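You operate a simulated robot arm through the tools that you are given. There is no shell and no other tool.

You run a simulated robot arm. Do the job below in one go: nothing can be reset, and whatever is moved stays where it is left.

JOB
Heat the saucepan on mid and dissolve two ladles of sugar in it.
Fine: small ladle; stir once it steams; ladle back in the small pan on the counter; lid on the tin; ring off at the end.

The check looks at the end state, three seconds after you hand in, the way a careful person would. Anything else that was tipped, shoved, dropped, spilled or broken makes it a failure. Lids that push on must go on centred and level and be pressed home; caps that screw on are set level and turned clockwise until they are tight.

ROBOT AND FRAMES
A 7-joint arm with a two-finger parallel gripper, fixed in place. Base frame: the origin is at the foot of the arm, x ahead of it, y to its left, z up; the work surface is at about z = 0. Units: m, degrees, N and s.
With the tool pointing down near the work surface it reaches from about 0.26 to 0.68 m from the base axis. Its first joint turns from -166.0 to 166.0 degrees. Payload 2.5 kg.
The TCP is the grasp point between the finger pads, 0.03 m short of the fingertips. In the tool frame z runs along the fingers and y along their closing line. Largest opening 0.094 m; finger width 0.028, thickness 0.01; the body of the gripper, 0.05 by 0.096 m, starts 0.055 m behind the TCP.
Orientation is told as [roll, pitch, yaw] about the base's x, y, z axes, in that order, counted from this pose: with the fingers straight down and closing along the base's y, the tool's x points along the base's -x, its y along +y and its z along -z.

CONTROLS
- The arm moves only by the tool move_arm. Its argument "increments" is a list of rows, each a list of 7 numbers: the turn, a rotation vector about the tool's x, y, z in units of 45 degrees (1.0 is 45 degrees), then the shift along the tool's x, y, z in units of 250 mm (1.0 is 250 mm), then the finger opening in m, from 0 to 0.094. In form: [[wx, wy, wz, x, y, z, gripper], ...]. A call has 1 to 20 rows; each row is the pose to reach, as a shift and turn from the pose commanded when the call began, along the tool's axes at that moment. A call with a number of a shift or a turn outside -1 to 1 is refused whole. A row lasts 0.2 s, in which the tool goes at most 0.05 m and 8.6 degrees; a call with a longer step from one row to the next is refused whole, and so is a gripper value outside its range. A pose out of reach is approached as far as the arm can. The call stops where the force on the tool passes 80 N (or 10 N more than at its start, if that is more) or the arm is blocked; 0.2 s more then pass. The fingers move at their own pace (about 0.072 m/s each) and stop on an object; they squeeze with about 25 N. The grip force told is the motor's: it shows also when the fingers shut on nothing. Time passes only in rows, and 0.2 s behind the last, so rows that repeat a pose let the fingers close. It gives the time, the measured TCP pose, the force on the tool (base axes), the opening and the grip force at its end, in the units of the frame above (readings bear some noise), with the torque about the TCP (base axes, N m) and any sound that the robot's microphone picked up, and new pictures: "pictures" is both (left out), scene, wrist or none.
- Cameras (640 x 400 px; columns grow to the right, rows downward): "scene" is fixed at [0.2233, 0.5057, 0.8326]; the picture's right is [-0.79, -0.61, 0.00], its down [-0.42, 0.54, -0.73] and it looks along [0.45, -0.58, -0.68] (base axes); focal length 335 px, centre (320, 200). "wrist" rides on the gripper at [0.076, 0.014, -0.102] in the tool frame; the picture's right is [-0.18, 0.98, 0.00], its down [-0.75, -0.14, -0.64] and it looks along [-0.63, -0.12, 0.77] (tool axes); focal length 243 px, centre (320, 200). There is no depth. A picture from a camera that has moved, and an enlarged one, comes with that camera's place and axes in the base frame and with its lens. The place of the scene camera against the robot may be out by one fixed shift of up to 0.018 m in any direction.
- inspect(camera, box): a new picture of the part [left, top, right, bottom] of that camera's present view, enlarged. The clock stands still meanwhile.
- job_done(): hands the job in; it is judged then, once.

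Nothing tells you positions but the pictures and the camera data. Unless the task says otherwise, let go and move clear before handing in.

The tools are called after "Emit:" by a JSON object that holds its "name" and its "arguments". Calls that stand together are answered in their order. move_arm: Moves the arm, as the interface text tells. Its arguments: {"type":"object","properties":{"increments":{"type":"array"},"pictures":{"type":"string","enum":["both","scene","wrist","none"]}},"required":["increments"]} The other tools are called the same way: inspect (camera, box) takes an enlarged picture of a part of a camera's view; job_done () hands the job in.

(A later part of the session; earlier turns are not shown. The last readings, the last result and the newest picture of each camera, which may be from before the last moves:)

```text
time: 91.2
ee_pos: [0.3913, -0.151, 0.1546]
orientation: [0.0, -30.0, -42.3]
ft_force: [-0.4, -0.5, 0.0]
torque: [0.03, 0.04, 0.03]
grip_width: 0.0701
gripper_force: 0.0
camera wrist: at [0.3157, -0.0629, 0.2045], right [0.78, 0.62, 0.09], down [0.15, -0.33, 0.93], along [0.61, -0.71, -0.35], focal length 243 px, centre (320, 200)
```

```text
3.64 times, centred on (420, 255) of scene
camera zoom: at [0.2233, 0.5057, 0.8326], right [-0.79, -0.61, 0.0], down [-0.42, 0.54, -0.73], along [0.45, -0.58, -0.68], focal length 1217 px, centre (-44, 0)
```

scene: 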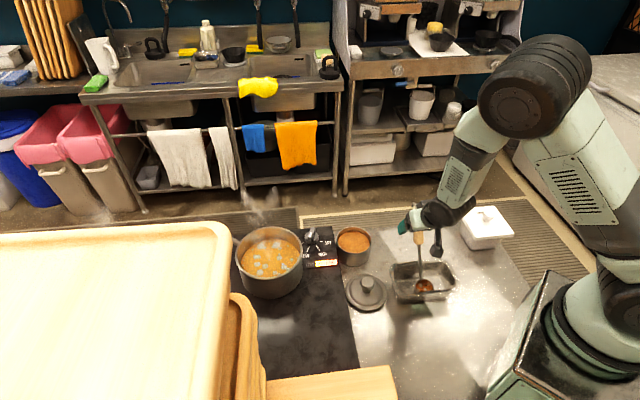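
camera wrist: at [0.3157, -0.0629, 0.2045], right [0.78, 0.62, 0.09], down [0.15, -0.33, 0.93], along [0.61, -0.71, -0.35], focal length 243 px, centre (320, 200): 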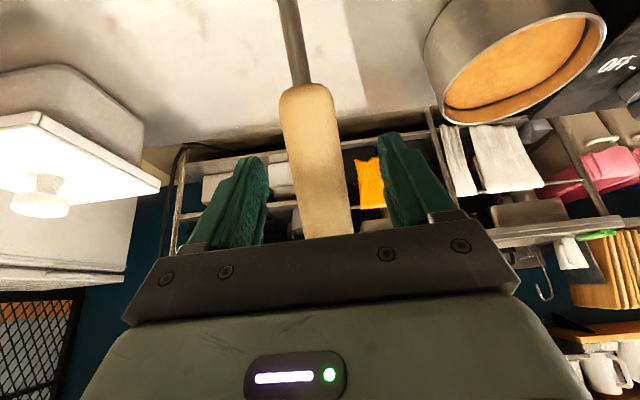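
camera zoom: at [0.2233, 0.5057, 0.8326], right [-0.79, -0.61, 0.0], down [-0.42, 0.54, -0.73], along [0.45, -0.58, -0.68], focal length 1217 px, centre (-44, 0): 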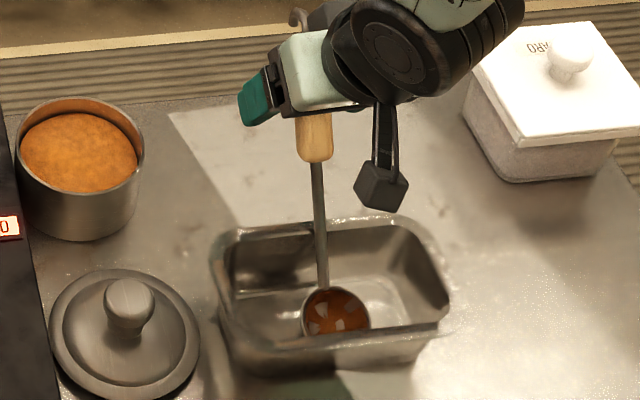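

The ladle rests in the small pan as before. Backing out along the tool axis.

Emit:
{"name": "move_arm", "arguments": {"increments": [[0, 0, 0, 0, 0, -0.08, 0.07], [0, 0, 0, 0, 0, -0.2, 0.07], [0, 0, 0, 0, 0, -0.36, 0.07], [0, 0, 0, 0, 0, -0.52, 0.07], [0, 0, 0, 0, 0, -0.68, 0.07], [0, 0, 0, 0, 0, -0.68, 0.07]], "pictures": "both"}}

Emit:
{"name": "inspect", "arguments": {"camera": "scene", "box": [370, 190, 470, 310]}}

Emit:
{"name": "inspect", "arguments": {"camera": "scene", "box": [230, 190, 350, 310]}}

```text
time: 92.6
ee_pos: [0.3285, -0.0953, 0.3007]
orientation: [0.0, -29.9, -42.4]
ft_force: [0.0, 0.2, 0.4]
torque: [0.0, -0.02, 0.0]
grip_width: 0.0701
gripper_force: 0.1
camera wrist: at [0.2529, -0.0062, 0.3522], right [0.78, 0.62, 0.09], down [0.15, -0.33, 0.93], along [0.61, -0.71, -0.35], focal length 243 px, centre (320, 200)
```

scene: 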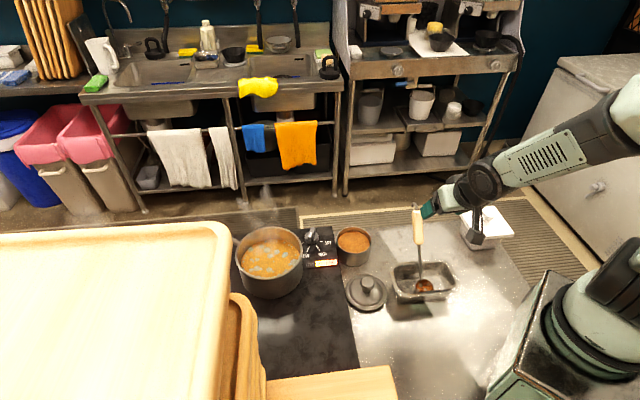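
wrist: 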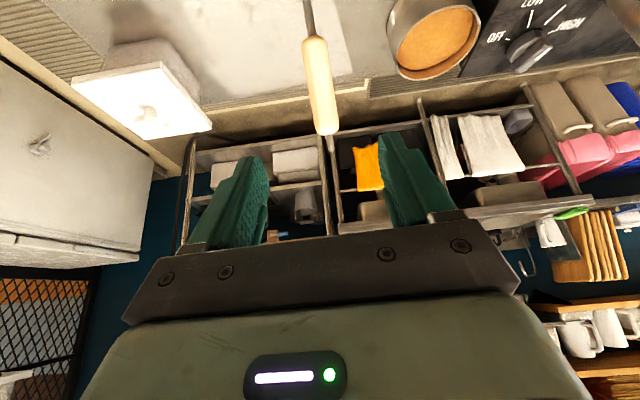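

```text
3.33 times, centred on (420, 250) of scene
camera zoom: at [0.2233, 0.5057, 0.8326], right [-0.79, -0.61, 0.0], down [-0.42, 0.54, -0.73], along [0.45, -0.58, -0.68], focal length 1115 px, centre (-13, 33)
```

zoom: 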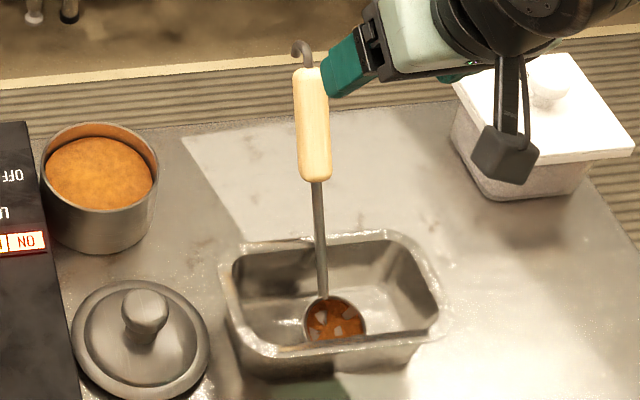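

```text
3.33 times, centred on (290, 250) of scene
camera zoom: at [0.2233, 0.5057, 0.8326], right [-0.79, -0.61, 0.0], down [-0.42, 0.54, -0.73], along [0.45, -0.58, -0.68], focal length 1115 px, centre (420, 33)
```

zoom: 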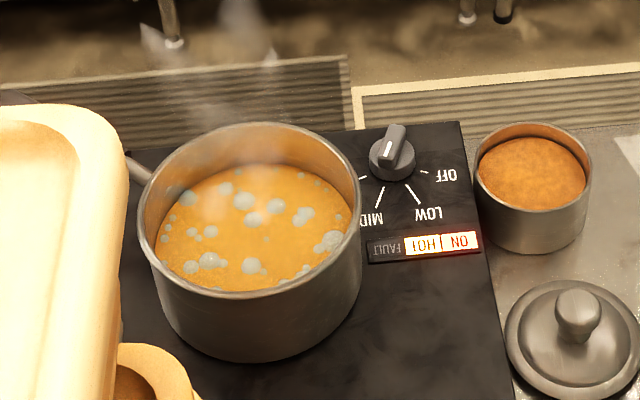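

Ladle is safely back, liquid amber and steaming, ring still on. Next the tin lid: straightening the tool and moving above the lid for a close look.

Emit:
{"name": "move_arm", "arguments": {"increments": [[0, 0.12, 0, 0.017, 0.1, -0.01, 0.07], [0, 0.26, 0, 0.035, 0.213, -0.02, 0.07], [0, 0.4, 0, 0.052, 0.32, -0.03, 0.07], [0, 0.53, 0, 0.069, 0.426, -0.04, 0.07], [0, 0.667, 0, 0.0864, 0.533, -0.05, 0.07], [0, 0.667, 0, 0.0864, 0.533, -0.05, 0.07]], "pictures": "none"}}

Emit:
{"name": "move_arm", "arguments": {"increments": [[0, 0, -0.18, 0, 0, 0, 0.07], [0, 0, -0.36, 0, 0, 0, 0.07], [0, 0, -0.54, 0, 0, 0, 0.07], [0, 0, -0.72, 0, 0, 0, 0.07], [0, 0, -0.85, 0, 0, 0, 0.07], [0, 0, -0.942, 0, 0, 0, 0.07], [0, 0, -0.942, 0, 0, 0, 0.07]], "pictures": "both"}}

Emit:
{"name": "inspect", "arguments": {"camera": "wrist", "box": [220, 0, 440, 160]}}

```text
time: 94.0
ee_pos: [0.4008, 0.0242, 0.3021]
orientation: [0.0, 0.1, -42.3]
ft_force: [-0.5, 0.1, 0.7]
torque: [0.0, 0.03, 0.04]
grip_width: 0.07
gripper_force: 0.0
```

```text
time: 95.6
ee_pos: [0.399, 0.022, 0.3022]
orientation: [0.0, 0.0, 0.2]
ft_force: [0.0, 0.4, -0.5]
torque: [0.0, 0.01, 0.0]
grip_width: 0.0699
gripper_force: 0.0
camera wrist: at [0.3247, 0.0354, 0.4037], right [0.18, 0.98, 0.0], down [0.75, -0.14, 0.64], along [0.63, -0.12, -0.77], focal length 243 px, centre (320, 200)
```

scene: 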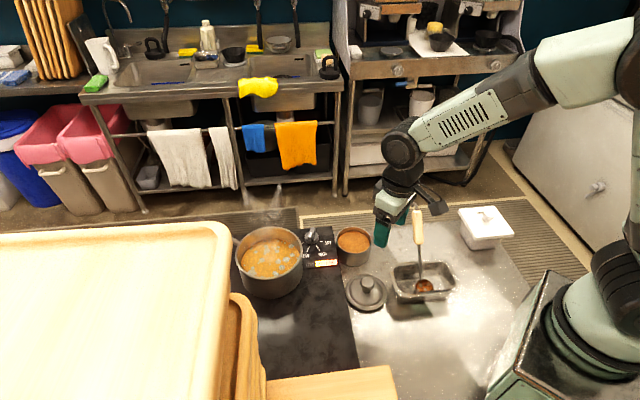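
wrist: 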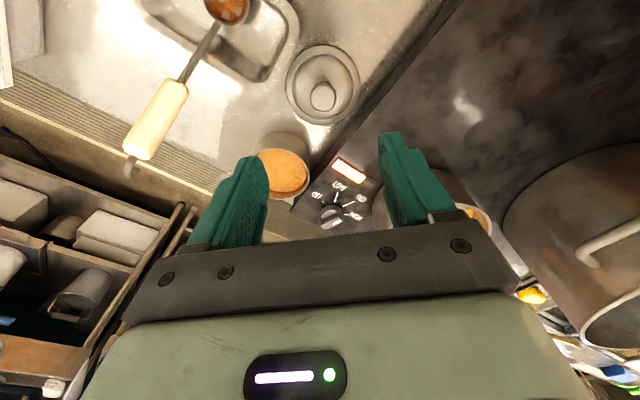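

```text
2.50 times, centred on (330, 80) of wrist
camera zoom: at [0.3247, 0.0354, 0.4037], right [0.18, 0.98, 0.0], down [0.75, -0.14, 0.64], along [0.63, -0.12, -0.77], focal length 606 px, centre (295, 500)
```

zoom: 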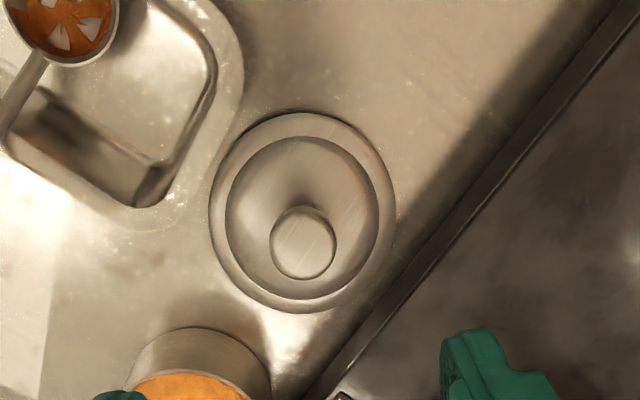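

The lid is centred near (0.426, 0.021) with its knob top around z = 0.07. Coming down to 0.15 above it to check alignment.

Emit:
{"name": "move_arm", "arguments": {"increments": [[0, 0, 0, -0.03, 0, 0.15, 0.06], [0, 0, 0, -0.06, 0, 0.3, 0.06], [0, 0, 0, -0.09, 0, 0.45, 0.06], [0, 0, 0, -0.108, -0.003, 0.608, 0.06], [0, 0, 0, -0.108, -0.003, 0.608, 0.06]], "pictures": "both"}}

Emit:
{"name": "inspect", "arguments": {"camera": "wrist", "box": [220, 60, 440, 220]}}

Emit:
{"name": "inspect", "arguments": {"camera": "scene", "box": [330, 220, 410, 320]}}

```text
time: 96.8
ee_pos: [0.4251, 0.0217, 0.1499]
orientation: [0.0, 0.0, 0.1]
ft_force: [-0.5, -0.1, -0.1]
torque: [0.02, 0.0, 0.01]
grip_width: 0.0599
gripper_force: 0.1
camera wrist: at [0.3499, 0.0338, 0.2525], right [0.18, 0.98, 0.0], down [0.75, -0.14, 0.64], along [0.63, -0.12, -0.77], focal length 243 px, centre (320, 200)
```

scene: 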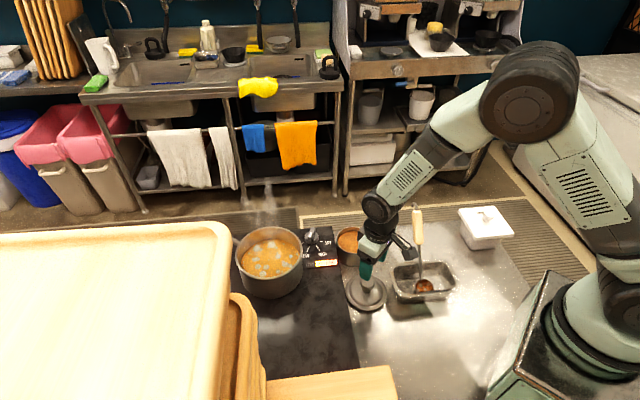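
wrist: 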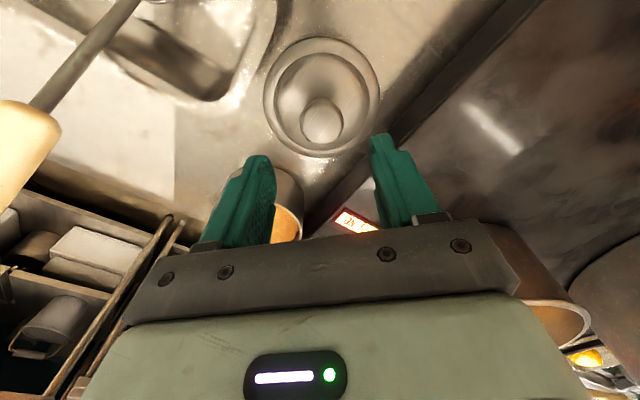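

```text
2.50 times, centred on (330, 140) of wrist
camera zoom: at [0.3499, 0.0338, 0.2525], right [0.18, 0.98, 0.0], down [0.75, -0.14, 0.64], along [0.63, -0.12, -0.77], focal length 606 px, centre (295, 350)
```

zoom: 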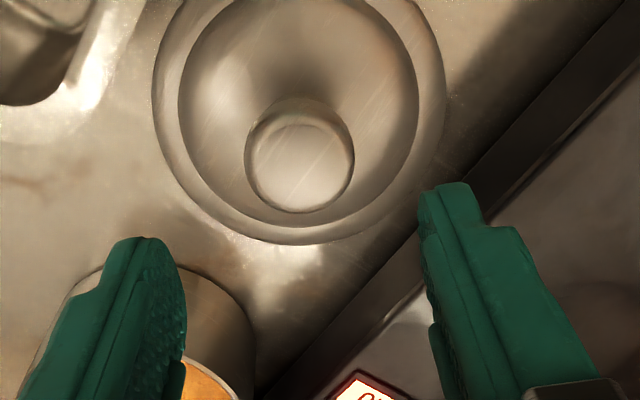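

```text
4.00 times, centred on (370, 270) of scene
camera zoom: at [0.2233, 0.5057, 0.8326], right [-0.79, -0.61, 0.0], down [-0.42, 0.54, -0.73], along [0.45, -0.58, -0.68], focal length 1338 px, centre (120, -80)
```

zoom: 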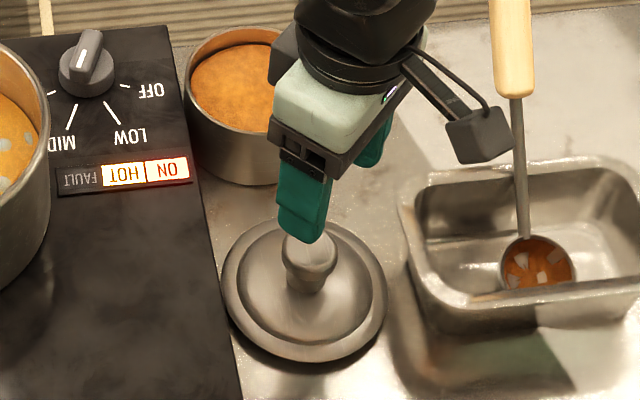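

Knob top is at (0.4288, 0.0209, 0.064). Lowering so the pads straddle the knob and closing.

Emit:
{"name": "move_arm", "arguments": {"increments": [[0, 0, 0, -0.007, -0.002, 0.14, 0.06], [0, 0, 0, -0.014, -0.003, 0.26, 0.06], [0, 0, 0, -0.014, -0.003, 0.328, 0.06], [0, 0, 0, -0.014, -0.003, 0.328, 0.06], [0, 0, 0, -0.014, -0.003, 0.328, 0.04], [0, 0, 0, -0.014, -0.003, 0.328, 0.02], [0, 0, 0, -0.014, -0.003, 0.328, 0.0], [0, 0, 0, -0.014, -0.003, 0.328, 0.0]], "pictures": "both"}}

Emit:
{"name": "inspect", "arguments": {"camera": "scene", "box": [330, 220, 410, 320]}}

```text
time: 98.6
ee_pos: [0.4311, 0.0194, 0.0683]
orientation: [0.0, -0.1, 0.1]
ft_force: [0.0, 0.0, -0.4]
torque: [0.0, -0.02, 0.01]
grip_width: 0.0358
gripper_force: 25.5
camera wrist: at [0.3552, 0.0328, 0.1708], right [0.18, 0.98, 0.0], down [0.75, -0.14, 0.64], along [0.63, -0.12, -0.77], focal length 243 px, centre (320, 200)
```

scene: 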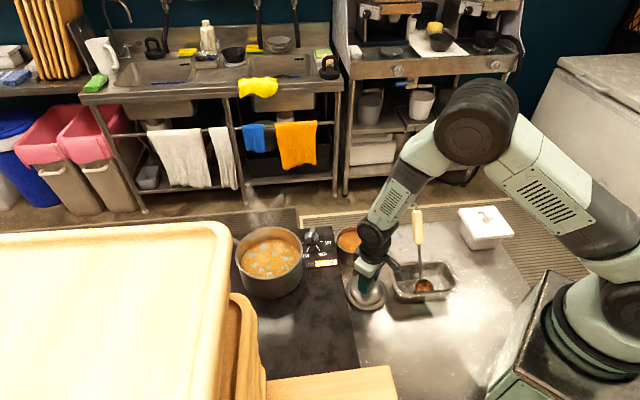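
wrist: 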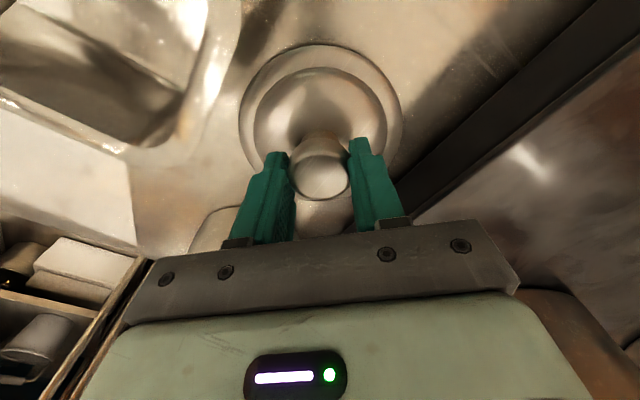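

```text
4.00 times, centred on (370, 270) of scene
camera zoom: at [0.2233, 0.5057, 0.8326], right [-0.79, -0.61, 0.0], down [-0.42, 0.54, -0.73], along [0.45, -0.58, -0.68], focal length 1338 px, centre (120, -80)
```

zoom: 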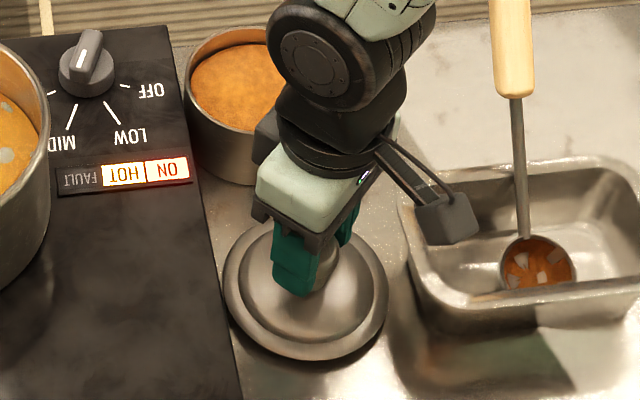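

The knob is gripped (0.036 m). I'll check its centring in the pads before lifting.

Emit:
{"name": "inspect", "arguments": {"camera": "wrist", "box": [220, 40, 420, 220]}}

```text
2.22 times, centred on (320, 130) of wrist
camera zoom: at [0.3552, 0.0328, 0.1708], right [0.18, 0.98, 0.0], down [0.75, -0.14, 0.64], along [0.63, -0.12, -0.77], focal length 539 px, centre (320, 356)
```

zoom: 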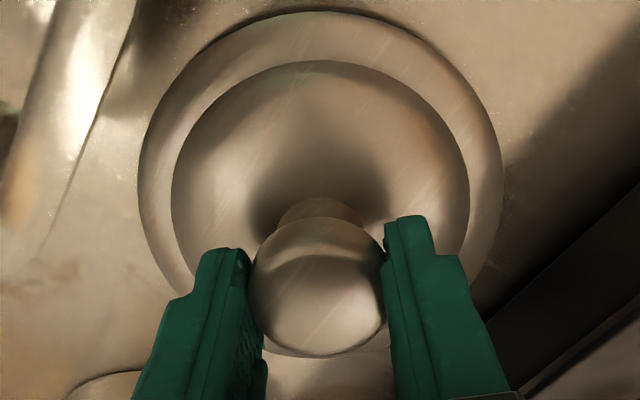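

The knob is centred within a couple of mm. Lifting the lid straight up.

Emit:
{"name": "move_arm", "arguments": {"increments": [[0, 0, 0, 0, 0, -0.05, 0], [0, 0, 0, 0, 0, -0.15, 0], [0, 0, 0, 0, 0, -0.28, 0], [0, 0, 0, 0, 0, -0.4, 0], [0, 0, 0, 0, 0, -0.48, 0], [0, 0, 0, 0, 0, -0.48, 0]], "pictures": "both"}}

Emit:
{"name": "inspect", "arguments": {"camera": "scene", "box": [320, 200, 420, 300]}}

```text
time: 100.0
ee_pos: [0.4297, 0.0193, 0.1853]
orientation: [0.0, 0.1, 0.0]
ft_force: [0.2, -0.1, 0.0]
torque: [0.01, 0.02, 0.03]
grip_width: 0.0361
gripper_force: 24.5
camera wrist: at [0.3544, 0.0332, 0.2888], right [0.18, 0.98, 0.0], down [0.75, -0.14, 0.64], along [0.63, -0.12, -0.77], focal length 243 px, centre (320, 200)
```

scene: 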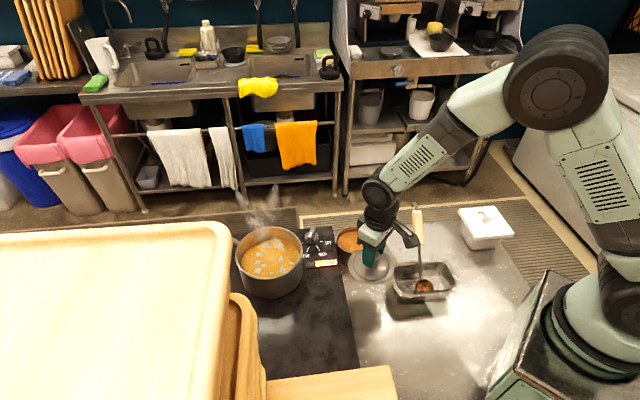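
wrist: 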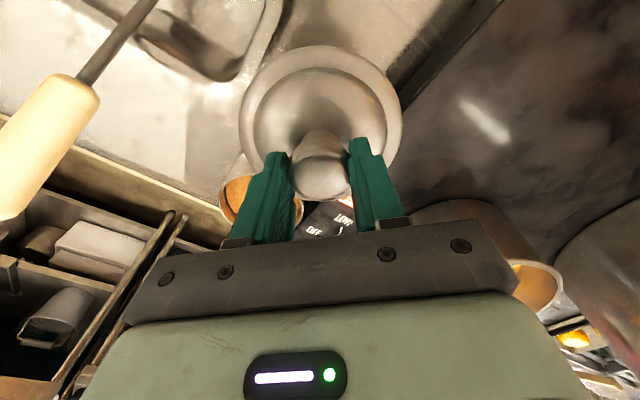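

```text
4.00 times, centred on (370, 250) of scene
camera zoom: at [0.2233, 0.5057, 0.8326], right [-0.79, -0.61, 0.0], down [-0.42, 0.54, -0.73], along [0.45, -0.58, -0.68], focal length 1338 px, centre (120, 0)
```

zoom: 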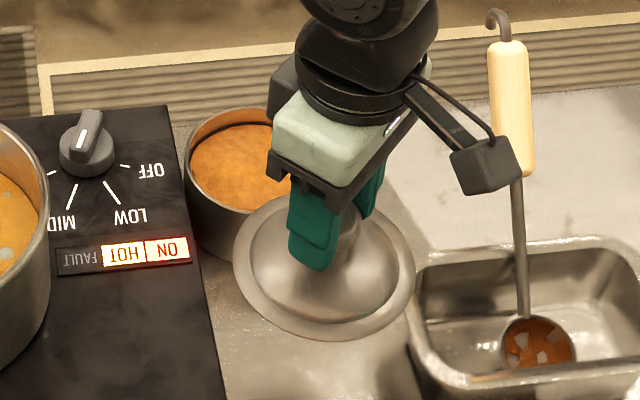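

Lid is held level. Moving it over the tin (about (0.538, -0.073)), staying high to compare centres.

Emit:
{"name": "move_arm", "arguments": {"increments": [[0, 0, 0, -0.06, -0.05, 0, 0], [0, 0, 0, -0.17, -0.144, 0, 0], [0, 0, 0, -0.28, -0.237, 0, 0], [0, 0, 0, -0.38, -0.322, 0, 0], [0, 0, 0, -0.442, -0.374, 0, 0], [0, 0, 0, -0.442, -0.374, 0, 0], [0, 0, 0, -0.442, -0.374, 0, 0]], "pictures": "both"}}

Emit:
{"name": "inspect", "arguments": {"camera": "scene", "box": [315, 195, 395, 275]}}

Emit:
{"name": "inspect", "arguments": {"camera": "wrist", "box": [200, 0, 440, 220]}}

```text
time: 101.6
ee_pos: [0.5438, -0.0737, 0.1856]
orientation: [0.0, 0.0, 0.0]
ft_force: [0.2, 0.7, -0.8]
torque: [0.02, 0.03, 0.0]
grip_width: 0.0358
gripper_force: 24.8
camera wrist: at [0.4677, -0.0602, 0.288], right [0.18, 0.98, 0.0], down [0.75, -0.14, 0.64], along [0.63, -0.12, -0.77], focal length 243 px, centre (320, 200)
```

scene: 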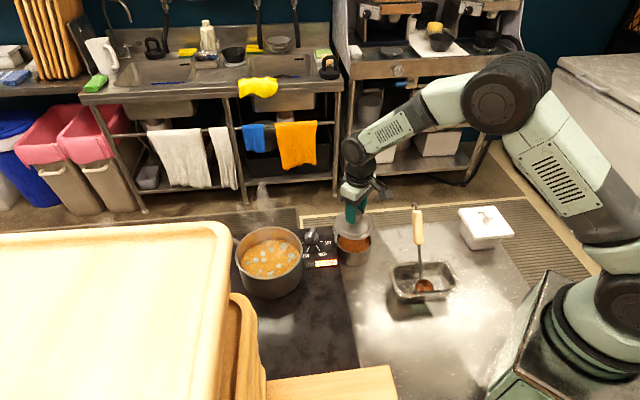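
wrist: 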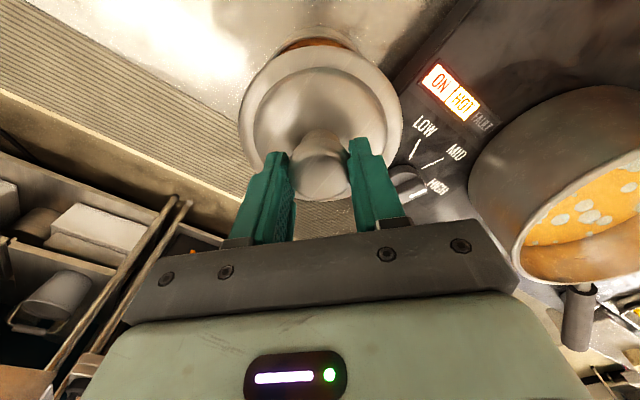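

```text
5.00 times, centred on (355, 235) of scene
camera zoom: at [0.2233, 0.5057, 0.8326], right [-0.79, -0.61, 0.0], down [-0.42, 0.54, -0.73], along [0.45, -0.58, -0.68], focal length 1673 px, centre (145, 25)
```

zoom: 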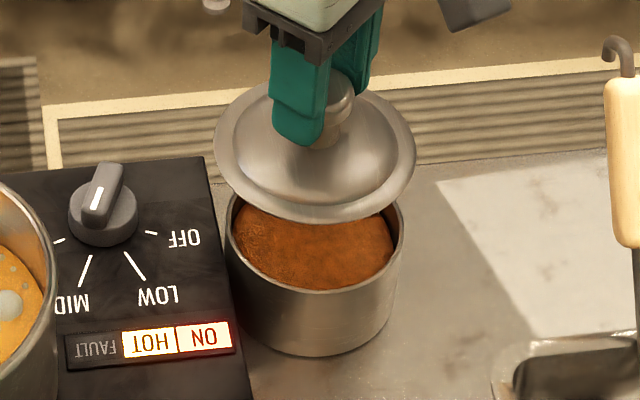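

```text
1.82 times, centred on (320, 110) of wrist
camera zoom: at [0.4677, -0.0602, 0.288], right [0.18, 0.98, 0.0], down [0.75, -0.14, 0.64], along [0.63, -0.12, -0.77], focal length 441 px, centre (320, 364)
```

zoom: 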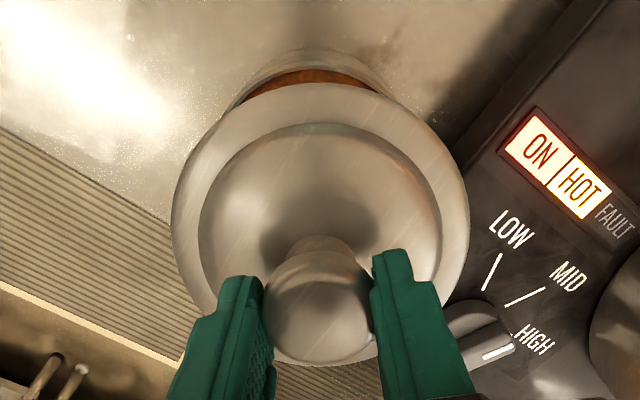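

I need the offset precisely. Zooming on lid and tin edges in the scene view.

Emit:
{"name": "inspect", "arguments": {"camera": "scene", "box": [335, 205, 385, 245]}}

Emit:
{"name": "inspect", "arguments": {"camera": "scene", "box": [335, 232, 385, 272]}}

Emit:
{"name": "inspect", "arguments": {"camera": "wrist", "box": [260, 20, 380, 90]}}

```text
10.00 times, centred on (360, 225) of scene
camera zoom: at [0.2233, 0.5057, 0.8326], right [-0.79, -0.61, 0.0], down [-0.42, 0.54, -0.73], along [0.45, -0.58, -0.68], focal length 3346 px, centre (-80, -50)
```

zoom: 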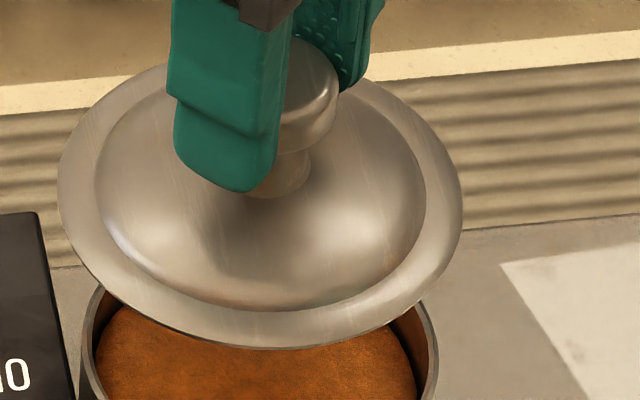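

```text
10.00 times, centred on (360, 252) of scene
camera zoom: at [0.2233, 0.5057, 0.8326], right [-0.79, -0.61, 0.0], down [-0.42, 0.54, -0.73], along [0.45, -0.58, -0.68], focal length 3346 px, centre (-80, -320)
```

zoom: 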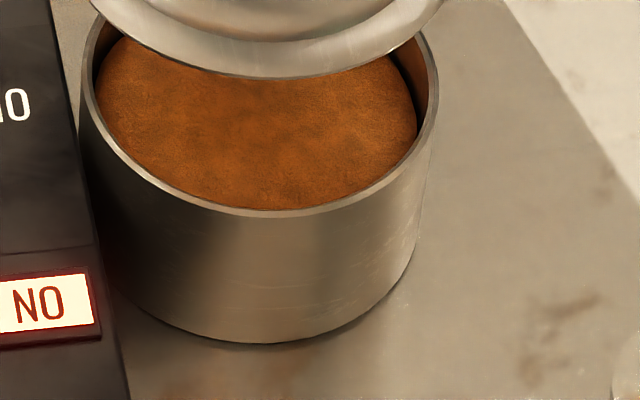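

```text
5.33 times, centred on (320, 55) of wrist
camera zoom: at [0.4677, -0.0602, 0.288], right [0.18, 0.98, 0.0], down [0.75, -0.14, 0.64], along [0.63, -0.12, -0.77], focal length 1294 px, centre (320, 973)
```

zoom: 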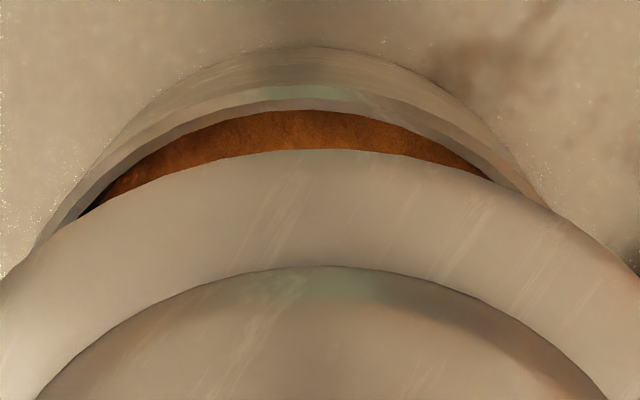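

Both cameras agree the lid needs about 3 mm in -x and 4 mm in -y. I'll apply that and lower to about 1 cm above the rim to recheck.

Emit:
{"name": "move_arm", "arguments": {"increments": [[0, 0, 0, 0.011, -0.015, 0.05, 0], [0, 0, 0, 0.011, -0.015, 0.12, 0], [0, 0, 0, 0.011, -0.015, 0.18, 0], [0, 0, 0, 0.011, -0.015, 0.2, 0], [0, 0, 0, 0.011, -0.015, 0.2, 0]], "pictures": "both"}}

Emit:
{"name": "inspect", "arguments": {"camera": "scene", "box": [330, 215, 380, 270]}}

Emit:
{"name": "inspect", "arguments": {"camera": "wrist", "box": [220, 20, 420, 170]}}

```text
time: 102.8
ee_pos: [0.5384, -0.0769, 0.1354]
orientation: [0.0, -0.1, 0.1]
ft_force: [-0.2, -0.3, -0.7]
torque: [-0.02, 0.0, 0.0]
grip_width: 0.0359
gripper_force: 25.1
camera wrist: at [0.4633, -0.0637, 0.2391], right [0.18, 0.98, 0.0], down [0.75, -0.14, 0.64], along [0.63, -0.12, -0.77], focal length 243 px, centre (320, 200)
```

scene: 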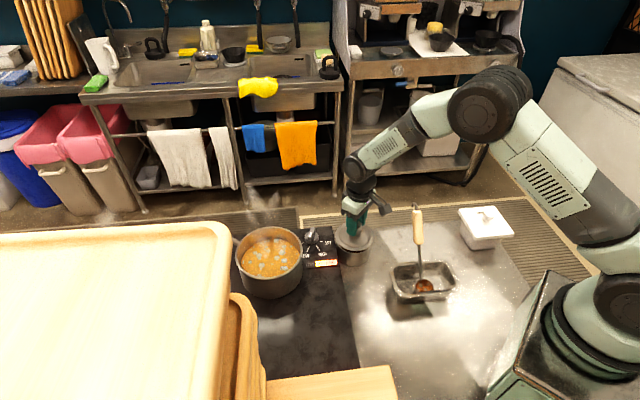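
wrist: 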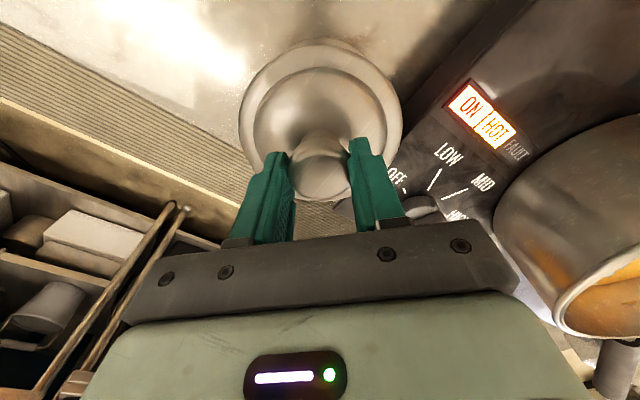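

```text
7.27 times, centred on (355, 242) of scene
camera zoom: at [0.2233, 0.5057, 0.8326], right [-0.79, -0.61, 0.0], down [-0.42, 0.54, -0.73], along [0.45, -0.58, -0.68], focal length 2434 px, centre (66, -109)
```

zoom: 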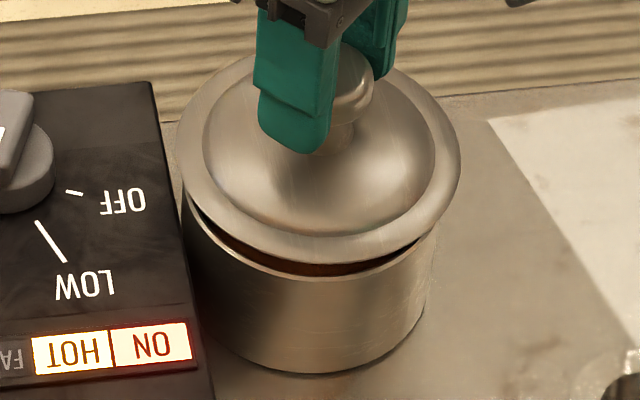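

```text
2.67 times, centred on (320, 95) of wrist
camera zoom: at [0.4633, -0.0637, 0.2391], right [0.18, 0.98, 0.0], down [0.75, -0.14, 0.64], along [0.63, -0.12, -0.77], focal length 647 px, centre (320, 480)
```

zoom: 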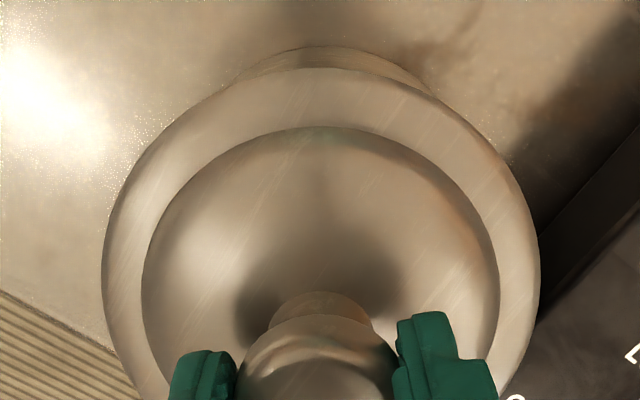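

Slightly overcorrected: both views suggest the lid is about 3 mm too close to the base. Shifting +3 mm in x, then lowering slowly to first contact.

Emit:
{"name": "move_arm", "arguments": {"increments": [[0, 0, 0, -0.012, 0, 0, 0], [0, 0, 0, -0.012, 0, 0.012, 0], [0, 0, 0, -0.012, 0, 0.024, 0], [0, 0, 0, -0.012, 0, 0.032, 0], [0, 0, 0, -0.012, 0, 0.032, 0]], "pictures": "both"}}

Emit:
{"name": "inspect", "arguments": {"camera": "scene", "box": [330, 215, 380, 270]}}

Emit:
{"name": "inspect", "arguments": {"camera": "wrist", "box": [220, 20, 420, 170]}}

```text
time: 104.0
ee_pos: [0.5412, -0.0765, 0.1285]
orientation: [0.1, 0.0, 0.2]
ft_force: [0.1, 0.4, -0.3]
torque: [0.0, 0.01, 0.01]
grip_width: 0.036
gripper_force: 25.6
camera wrist: at [0.4662, -0.0638, 0.231], right [0.18, 0.98, 0.0], down [0.75, -0.14, 0.64], along [0.63, -0.12, -0.77], focal length 243 px, centre (320, 200)
```

scene: 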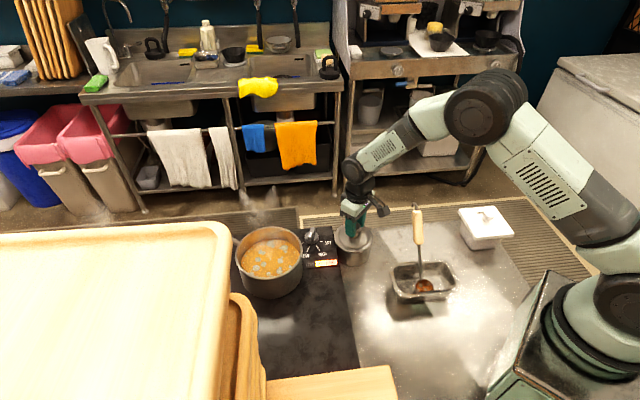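
wrist: 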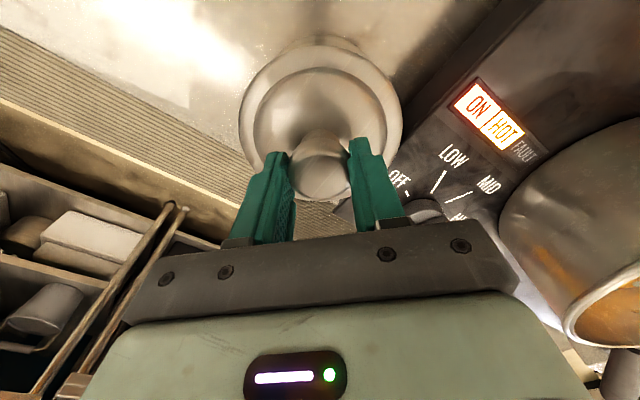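

```text
7.27 times, centred on (355, 242) of scene
camera zoom: at [0.2233, 0.5057, 0.8326], right [-0.79, -0.61, 0.0], down [-0.42, 0.54, -0.73], along [0.45, -0.58, -0.68], focal length 2434 px, centre (66, -109)
```

zoom: 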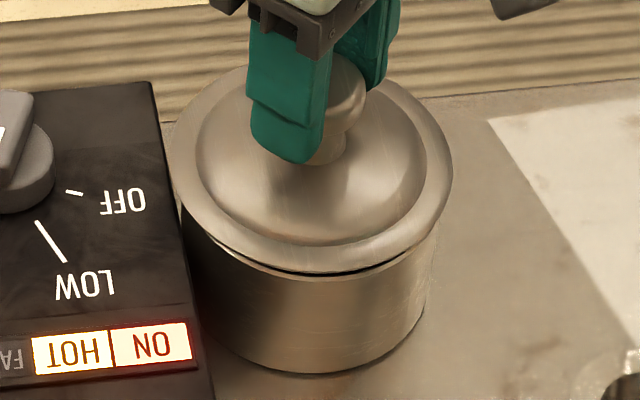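

```text
2.67 times, centred on (320, 95) of wrist
camera zoom: at [0.4662, -0.0638, 0.231], right [0.18, 0.98, 0.0], down [0.75, -0.14, 0.64], along [0.63, -0.12, -0.77], focal length 647 px, centre (320, 480)
```

zoom: 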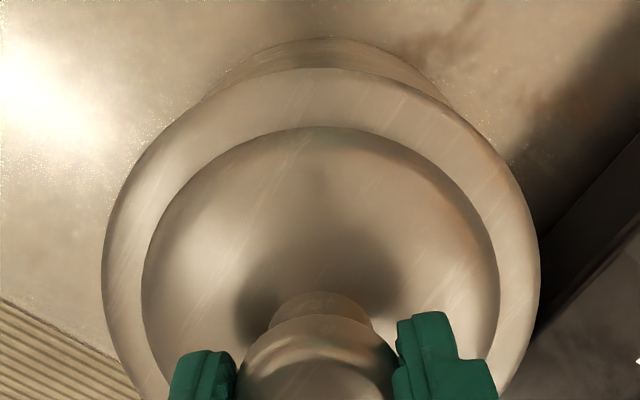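

The lid now looks concentric with an even gap. Lowering a few mm at a time, watching the force.

Emit:
{"name": "move_arm", "arguments": {"increments": [[0, 0, 0, 0.001, 0, 0.006, 0], [0, 0, 0, 0.001, 0, 0.012, 0], [0, 0, 0, 0.001, 0, 0.018, 0], [0, 0, 0, 0.001, 0, 0.018, 0]], "pictures": "scene"}}

Emit:
{"name": "inspect", "arguments": {"camera": "scene", "box": [330, 215, 380, 270]}}

```text
time: 105.0
ee_pos: [0.5415, -0.0769, 0.124]
orientation: [0.1, 0.1, 0.1]
ft_force: [-0.4, 0.2, -1.1]
torque: [0.01, -0.01, -0.02]
grip_width: 0.0358
gripper_force: 25.5
```

scene: 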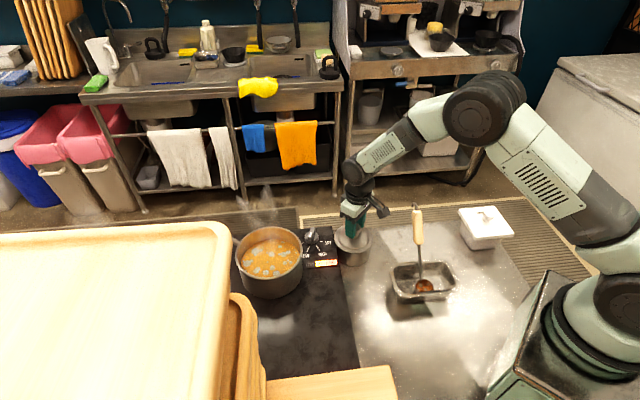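

```text
7.27 times, centred on (355, 242) of scene
camera zoom: at [0.2233, 0.5057, 0.8326], right [-0.79, -0.61, 0.0], down [-0.42, 0.54, -0.73], along [0.45, -0.58, -0.68], focal length 2434 px, centre (66, -109)
```

zoom: 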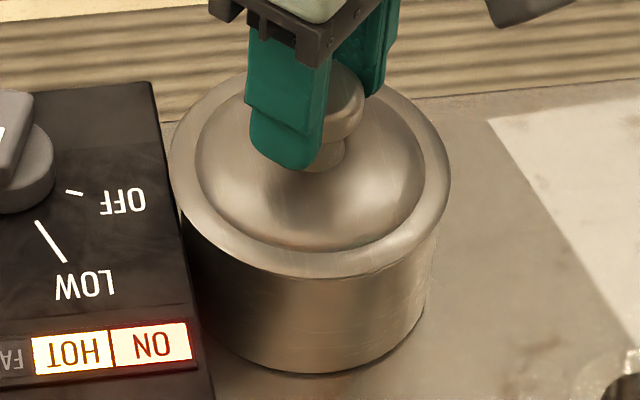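

Still no contact. Fine-trimming 1.5 mm toward the image right and lowering further.

Emit:
{"name": "move_arm", "arguments": {"increments": [[0, 0, 0, 0.0056, -0.004, 0, 0], [0, 0, 0, 0.0056, -0.004, 0.006, 0], [0, 0, 0, 0.0056, -0.004, 0.012, 0], [0, 0, 0, 0.0056, -0.004, 0.018, 0], [0, 0, 0, 0.0056, -0.004, 0.018, 0]], "pictures": "scene"}}

Emit:
{"name": "inspect", "arguments": {"camera": "scene", "box": [330, 215, 380, 270]}}

```text
time: 106.2
ee_pos: [0.5406, -0.077, 0.121]
orientation: [0.1, 0.0, 0.1]
ft_force: [-11.5, 6.8, 32.6]
torque: [0.24, 0.25, 0.02]
grip_width: 0.0358
gripper_force: 25.4
```

scene: 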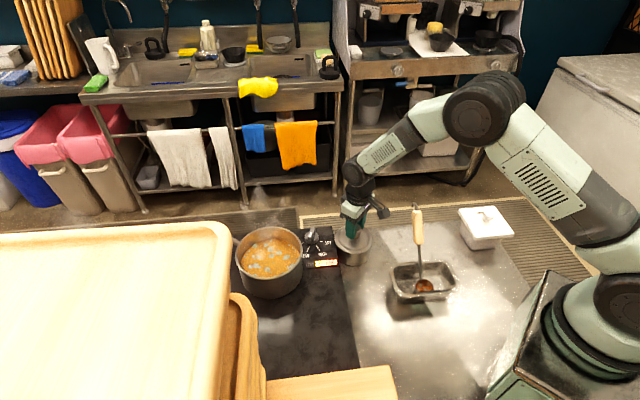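

```text
7.27 times, centred on (355, 242) of scene
camera zoom: at [0.2233, 0.5057, 0.8326], right [-0.79, -0.61, 0.0], down [-0.42, 0.54, -0.73], along [0.45, -0.58, -0.68], focal length 2434 px, centre (66, -109)
```

zoom: 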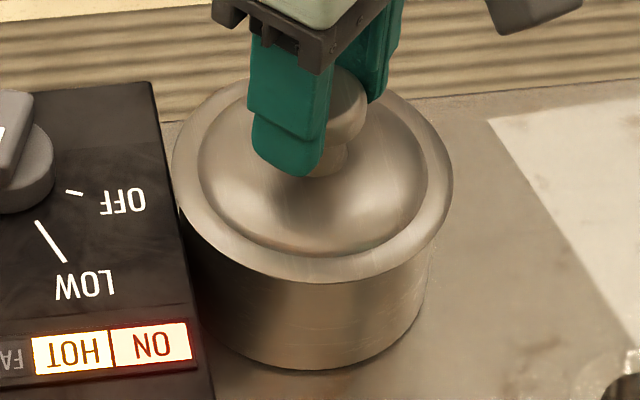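

Contact with side force pointing toward (-x, +y), so the plug is slightly off that way. I'll ease up, shift 1.5 mm in that direction and press again.

Emit:
{"name": "move_arm", "arguments": {"increments": [[0, 0, 0, 0.0, 0, -0.014, 0], [0, 0, 0, 0.0052, 0.0032, -0.014, 0], [0, 0, 0, 0.0052, 0.0032, -0.006, 0], [0, 0, 0, 0.0052, 0.0032, 0.0, 0], [0, 0, 0, 0.0052, 0.0032, 0.004, 0], [0, 0, 0, 0.0052, 0.0032, 0.004, 0]], "pictures": "scene"}}

Emit:
{"name": "inspect", "arguments": {"camera": "scene", "box": [330, 215, 380, 270]}}

```text
time: 107.6
ee_pos: [0.5388, -0.0788, 0.12]
orientation: [0.0, -0.1, 0.1]
ft_force: [-11.3, -1.9, 33.1]
torque: [-0.04, 0.2, -0.02]
grip_width: 0.0358
gripper_force: 24.5
```

scene: 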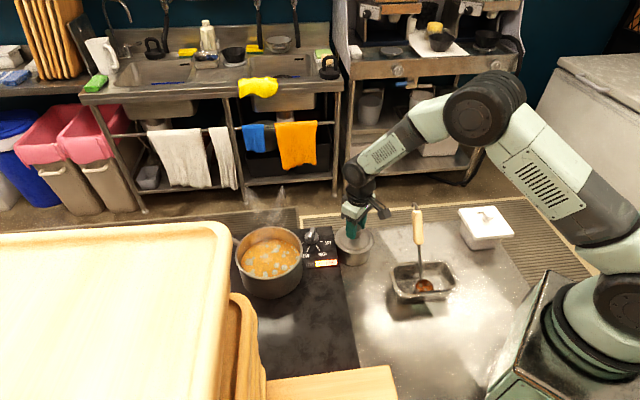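

```text
7.27 times, centred on (355, 242) of scene
camera zoom: at [0.2233, 0.5057, 0.8326], right [-0.79, -0.61, 0.0], down [-0.42, 0.54, -0.73], along [0.45, -0.58, -0.68], focal length 2434 px, centre (66, -109)
```

zoom: 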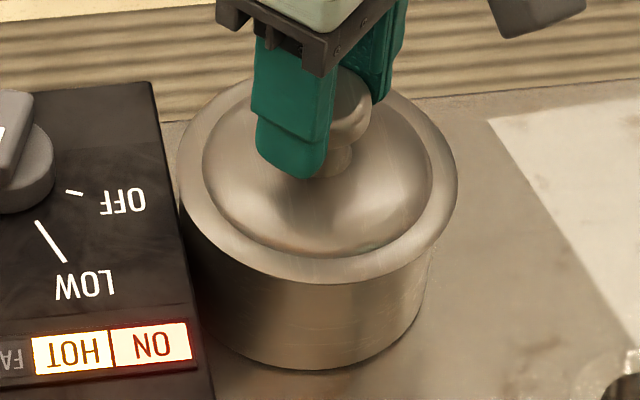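

Let me look closely at the seam all around before pressing harder.

Emit:
{"name": "inspect", "arguments": {"camera": "scene", "box": [338, 236, 374, 258]}}

Emit:
{"name": "inspect", "arguments": {"camera": "wrist", "box": [230, 20, 410, 160]}}

```text
16.00 times, centred on (356, 247) of scene
camera zoom: at [0.2233, 0.5057, 0.8326], right [-0.79, -0.61, 0.0], down [-0.42, 0.54, -0.73], along [0.45, -0.58, -0.68], focal length 5354 px, centre (-256, -552)
```

zoom: 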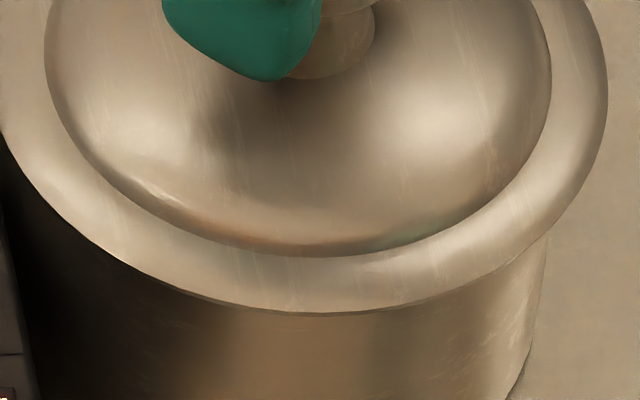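

```text
2.86 times, centred on (320, 90) of wrist
camera zoom: at [0.4637, -0.0646, 0.2228], right [0.18, 0.98, 0.0], down [0.75, -0.14, 0.64], along [0.63, -0.12, -0.77], focal length 693 px, centre (320, 514)
```

zoom: 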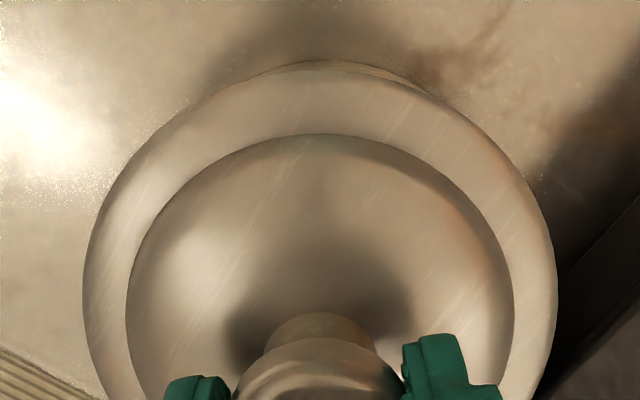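

The tin seems to have slid a couple of mm with the lid. I'll lift clear and re-measure before pressing again.

Emit:
{"name": "move_arm", "arguments": {"increments": [[0, 0, 0, 0, 0, -0.03, 0], [0, 0, 0, 0, 0, -0.08, 0], [0, 0, 0, 0, 0, -0.16, 0], [0, 0, 0, 0, 0, -0.24, 0], [0, 0, 0, 0, 0, -0.24, 0]], "pictures": "both"}}

Emit:
{"name": "inspect", "arguments": {"camera": "scene", "box": [335, 205, 385, 245]}}

Emit:
{"name": "inspect", "arguments": {"camera": "scene", "box": [335, 232, 385, 272]}}

Emit:
{"name": "inspect", "arguments": {"camera": "wrist", "box": [230, 10, 410, 150]}}

```text
time: 108.8
ee_pos: [0.5379, -0.0773, 0.1777]
orientation: [0.0, 0.0, 0.2]
ft_force: [1.0, 1.0, -0.7]
torque: [-0.01, -0.01, 0.04]
grip_width: 0.0359
gripper_force: 25.2
camera wrist: at [0.463, -0.0642, 0.2808], right [0.18, 0.98, 0.0], down [0.75, -0.14, 0.64], along [0.63, -0.12, -0.77], focal length 243 px, centre (320, 200)
```

scene: 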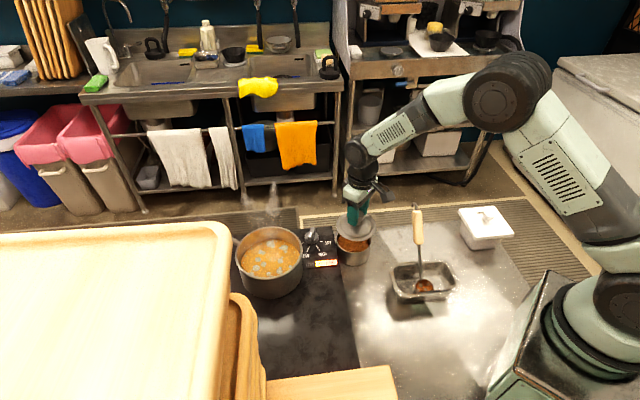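
wrist: 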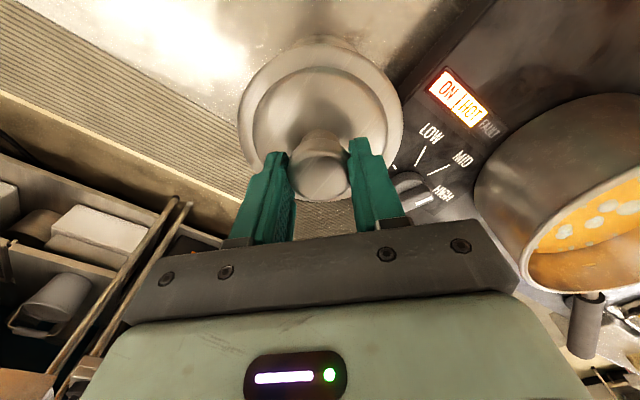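

```text
10.00 times, centred on (360, 225) of scene
camera zoom: at [0.2233, 0.5057, 0.8326], right [-0.79, -0.61, 0.0], down [-0.42, 0.54, -0.73], along [0.45, -0.58, -0.68], focal length 3346 px, centre (-80, -50)
```

zoom: 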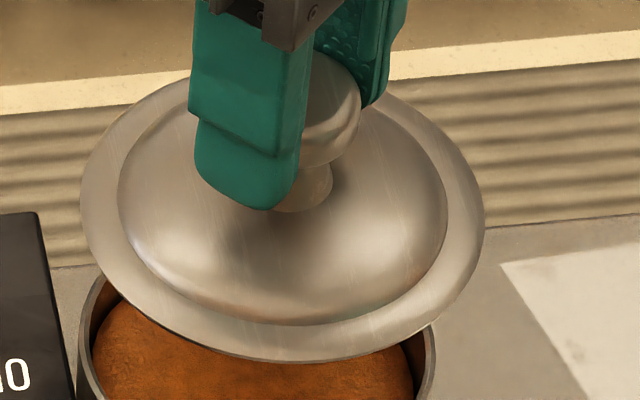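

```text
10.00 times, centred on (360, 252) of scene
camera zoom: at [0.2233, 0.5057, 0.8326], right [-0.79, -0.61, 0.0], down [-0.42, 0.54, -0.73], along [0.45, -0.58, -0.68], focal length 3346 px, centre (-80, -320)
```

zoom: 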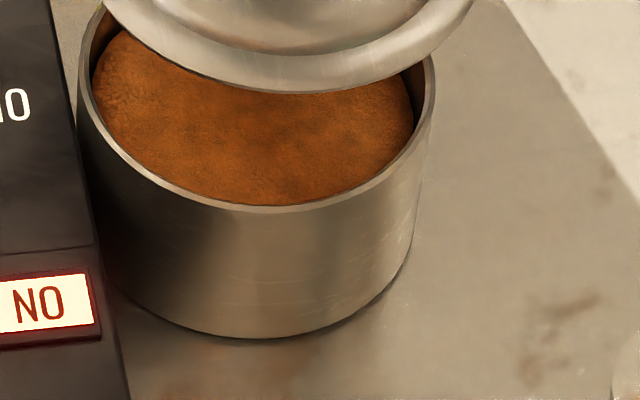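

```text
2.86 times, centred on (320, 80) of wrist
camera zoom: at [0.463, -0.0642, 0.2808], right [0.18, 0.98, 0.0], down [0.75, -0.14, 0.64], along [0.63, -0.12, -0.77], focal length 693 px, centre (320, 543)
```

zoom: 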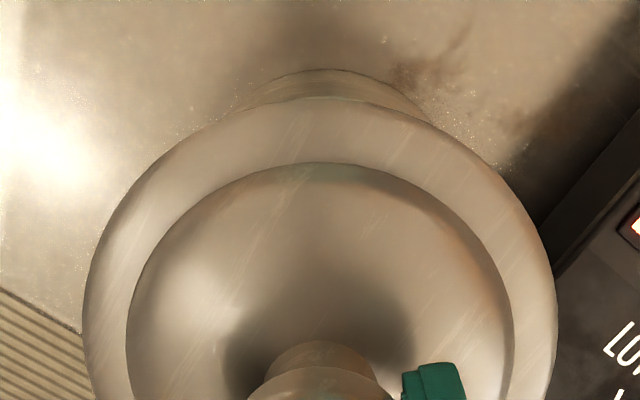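

The tin shifted about 2 mm; relative to it the lid is now roughly 3 mm short in x and 1.5 mm in y. I'll correct that and lower again gently.

Emit:
{"name": "move_arm", "arguments": {"increments": [[0, 0, 0, -0.012, 0.006, 0.05, 0], [0, 0, 0, -0.012, 0.006, 0.12, 0], [0, 0, 0, -0.012, 0.006, 0.18, 0], [0, 0, 0, -0.012, 0.006, 0.2, 0], [0, 0, 0, -0.012, 0.006, 0.2, 0]], "pictures": "scene"}}

Emit:
{"name": "inspect", "arguments": {"camera": "scene", "box": [335, 220, 385, 260]}}

Emit:
{"name": "inspect", "arguments": {"camera": "wrist", "box": [230, 10, 410, 150]}}

```text
time: 110.0
ee_pos: [0.5414, -0.0761, 0.1265]
orientation: [0.0, -0.1, 0.2]
ft_force: [-0.4, -0.5, -0.6]
torque: [-0.02, 0.0, -0.02]
grip_width: 0.0358
gripper_force: 25.0
```

scene: 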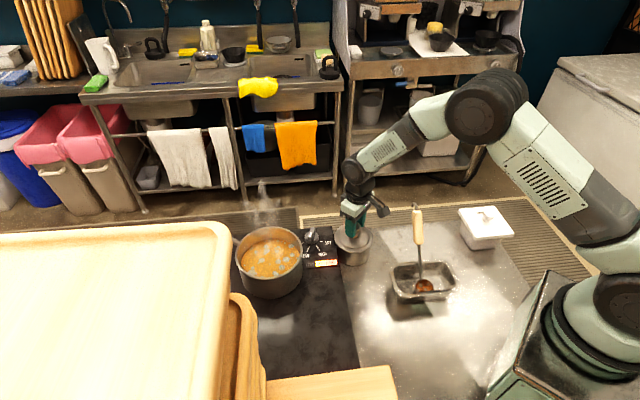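

```text
10.00 times, centred on (360, 240) of scene
camera zoom: at [0.2233, 0.5057, 0.8326], right [-0.79, -0.61, 0.0], down [-0.42, 0.54, -0.73], along [0.45, -0.58, -0.68], focal length 3346 px, centre (-80, -200)
```

zoom: 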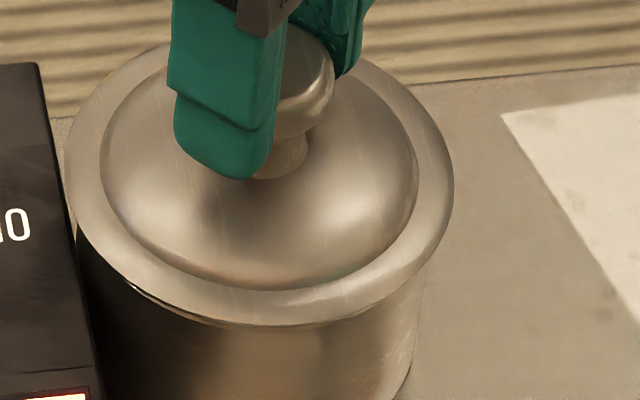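

```text
2.86 times, centred on (320, 80) of wrist
camera zoom: at [0.4656, -0.0625, 0.2307], right [0.18, 0.98, 0.0], down [0.75, -0.14, 0.64], along [0.63, -0.12, -0.77], focal length 693 px, centre (320, 543)
```

zoom: 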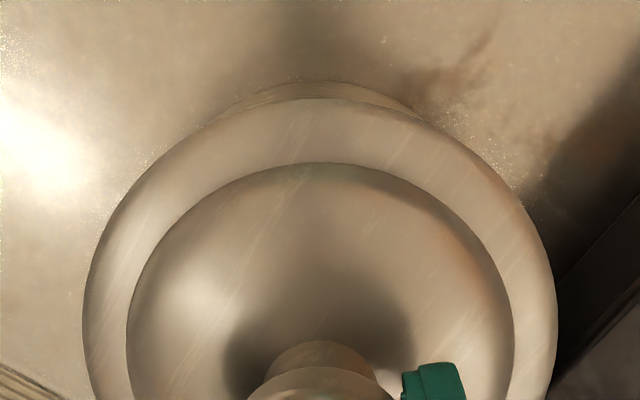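

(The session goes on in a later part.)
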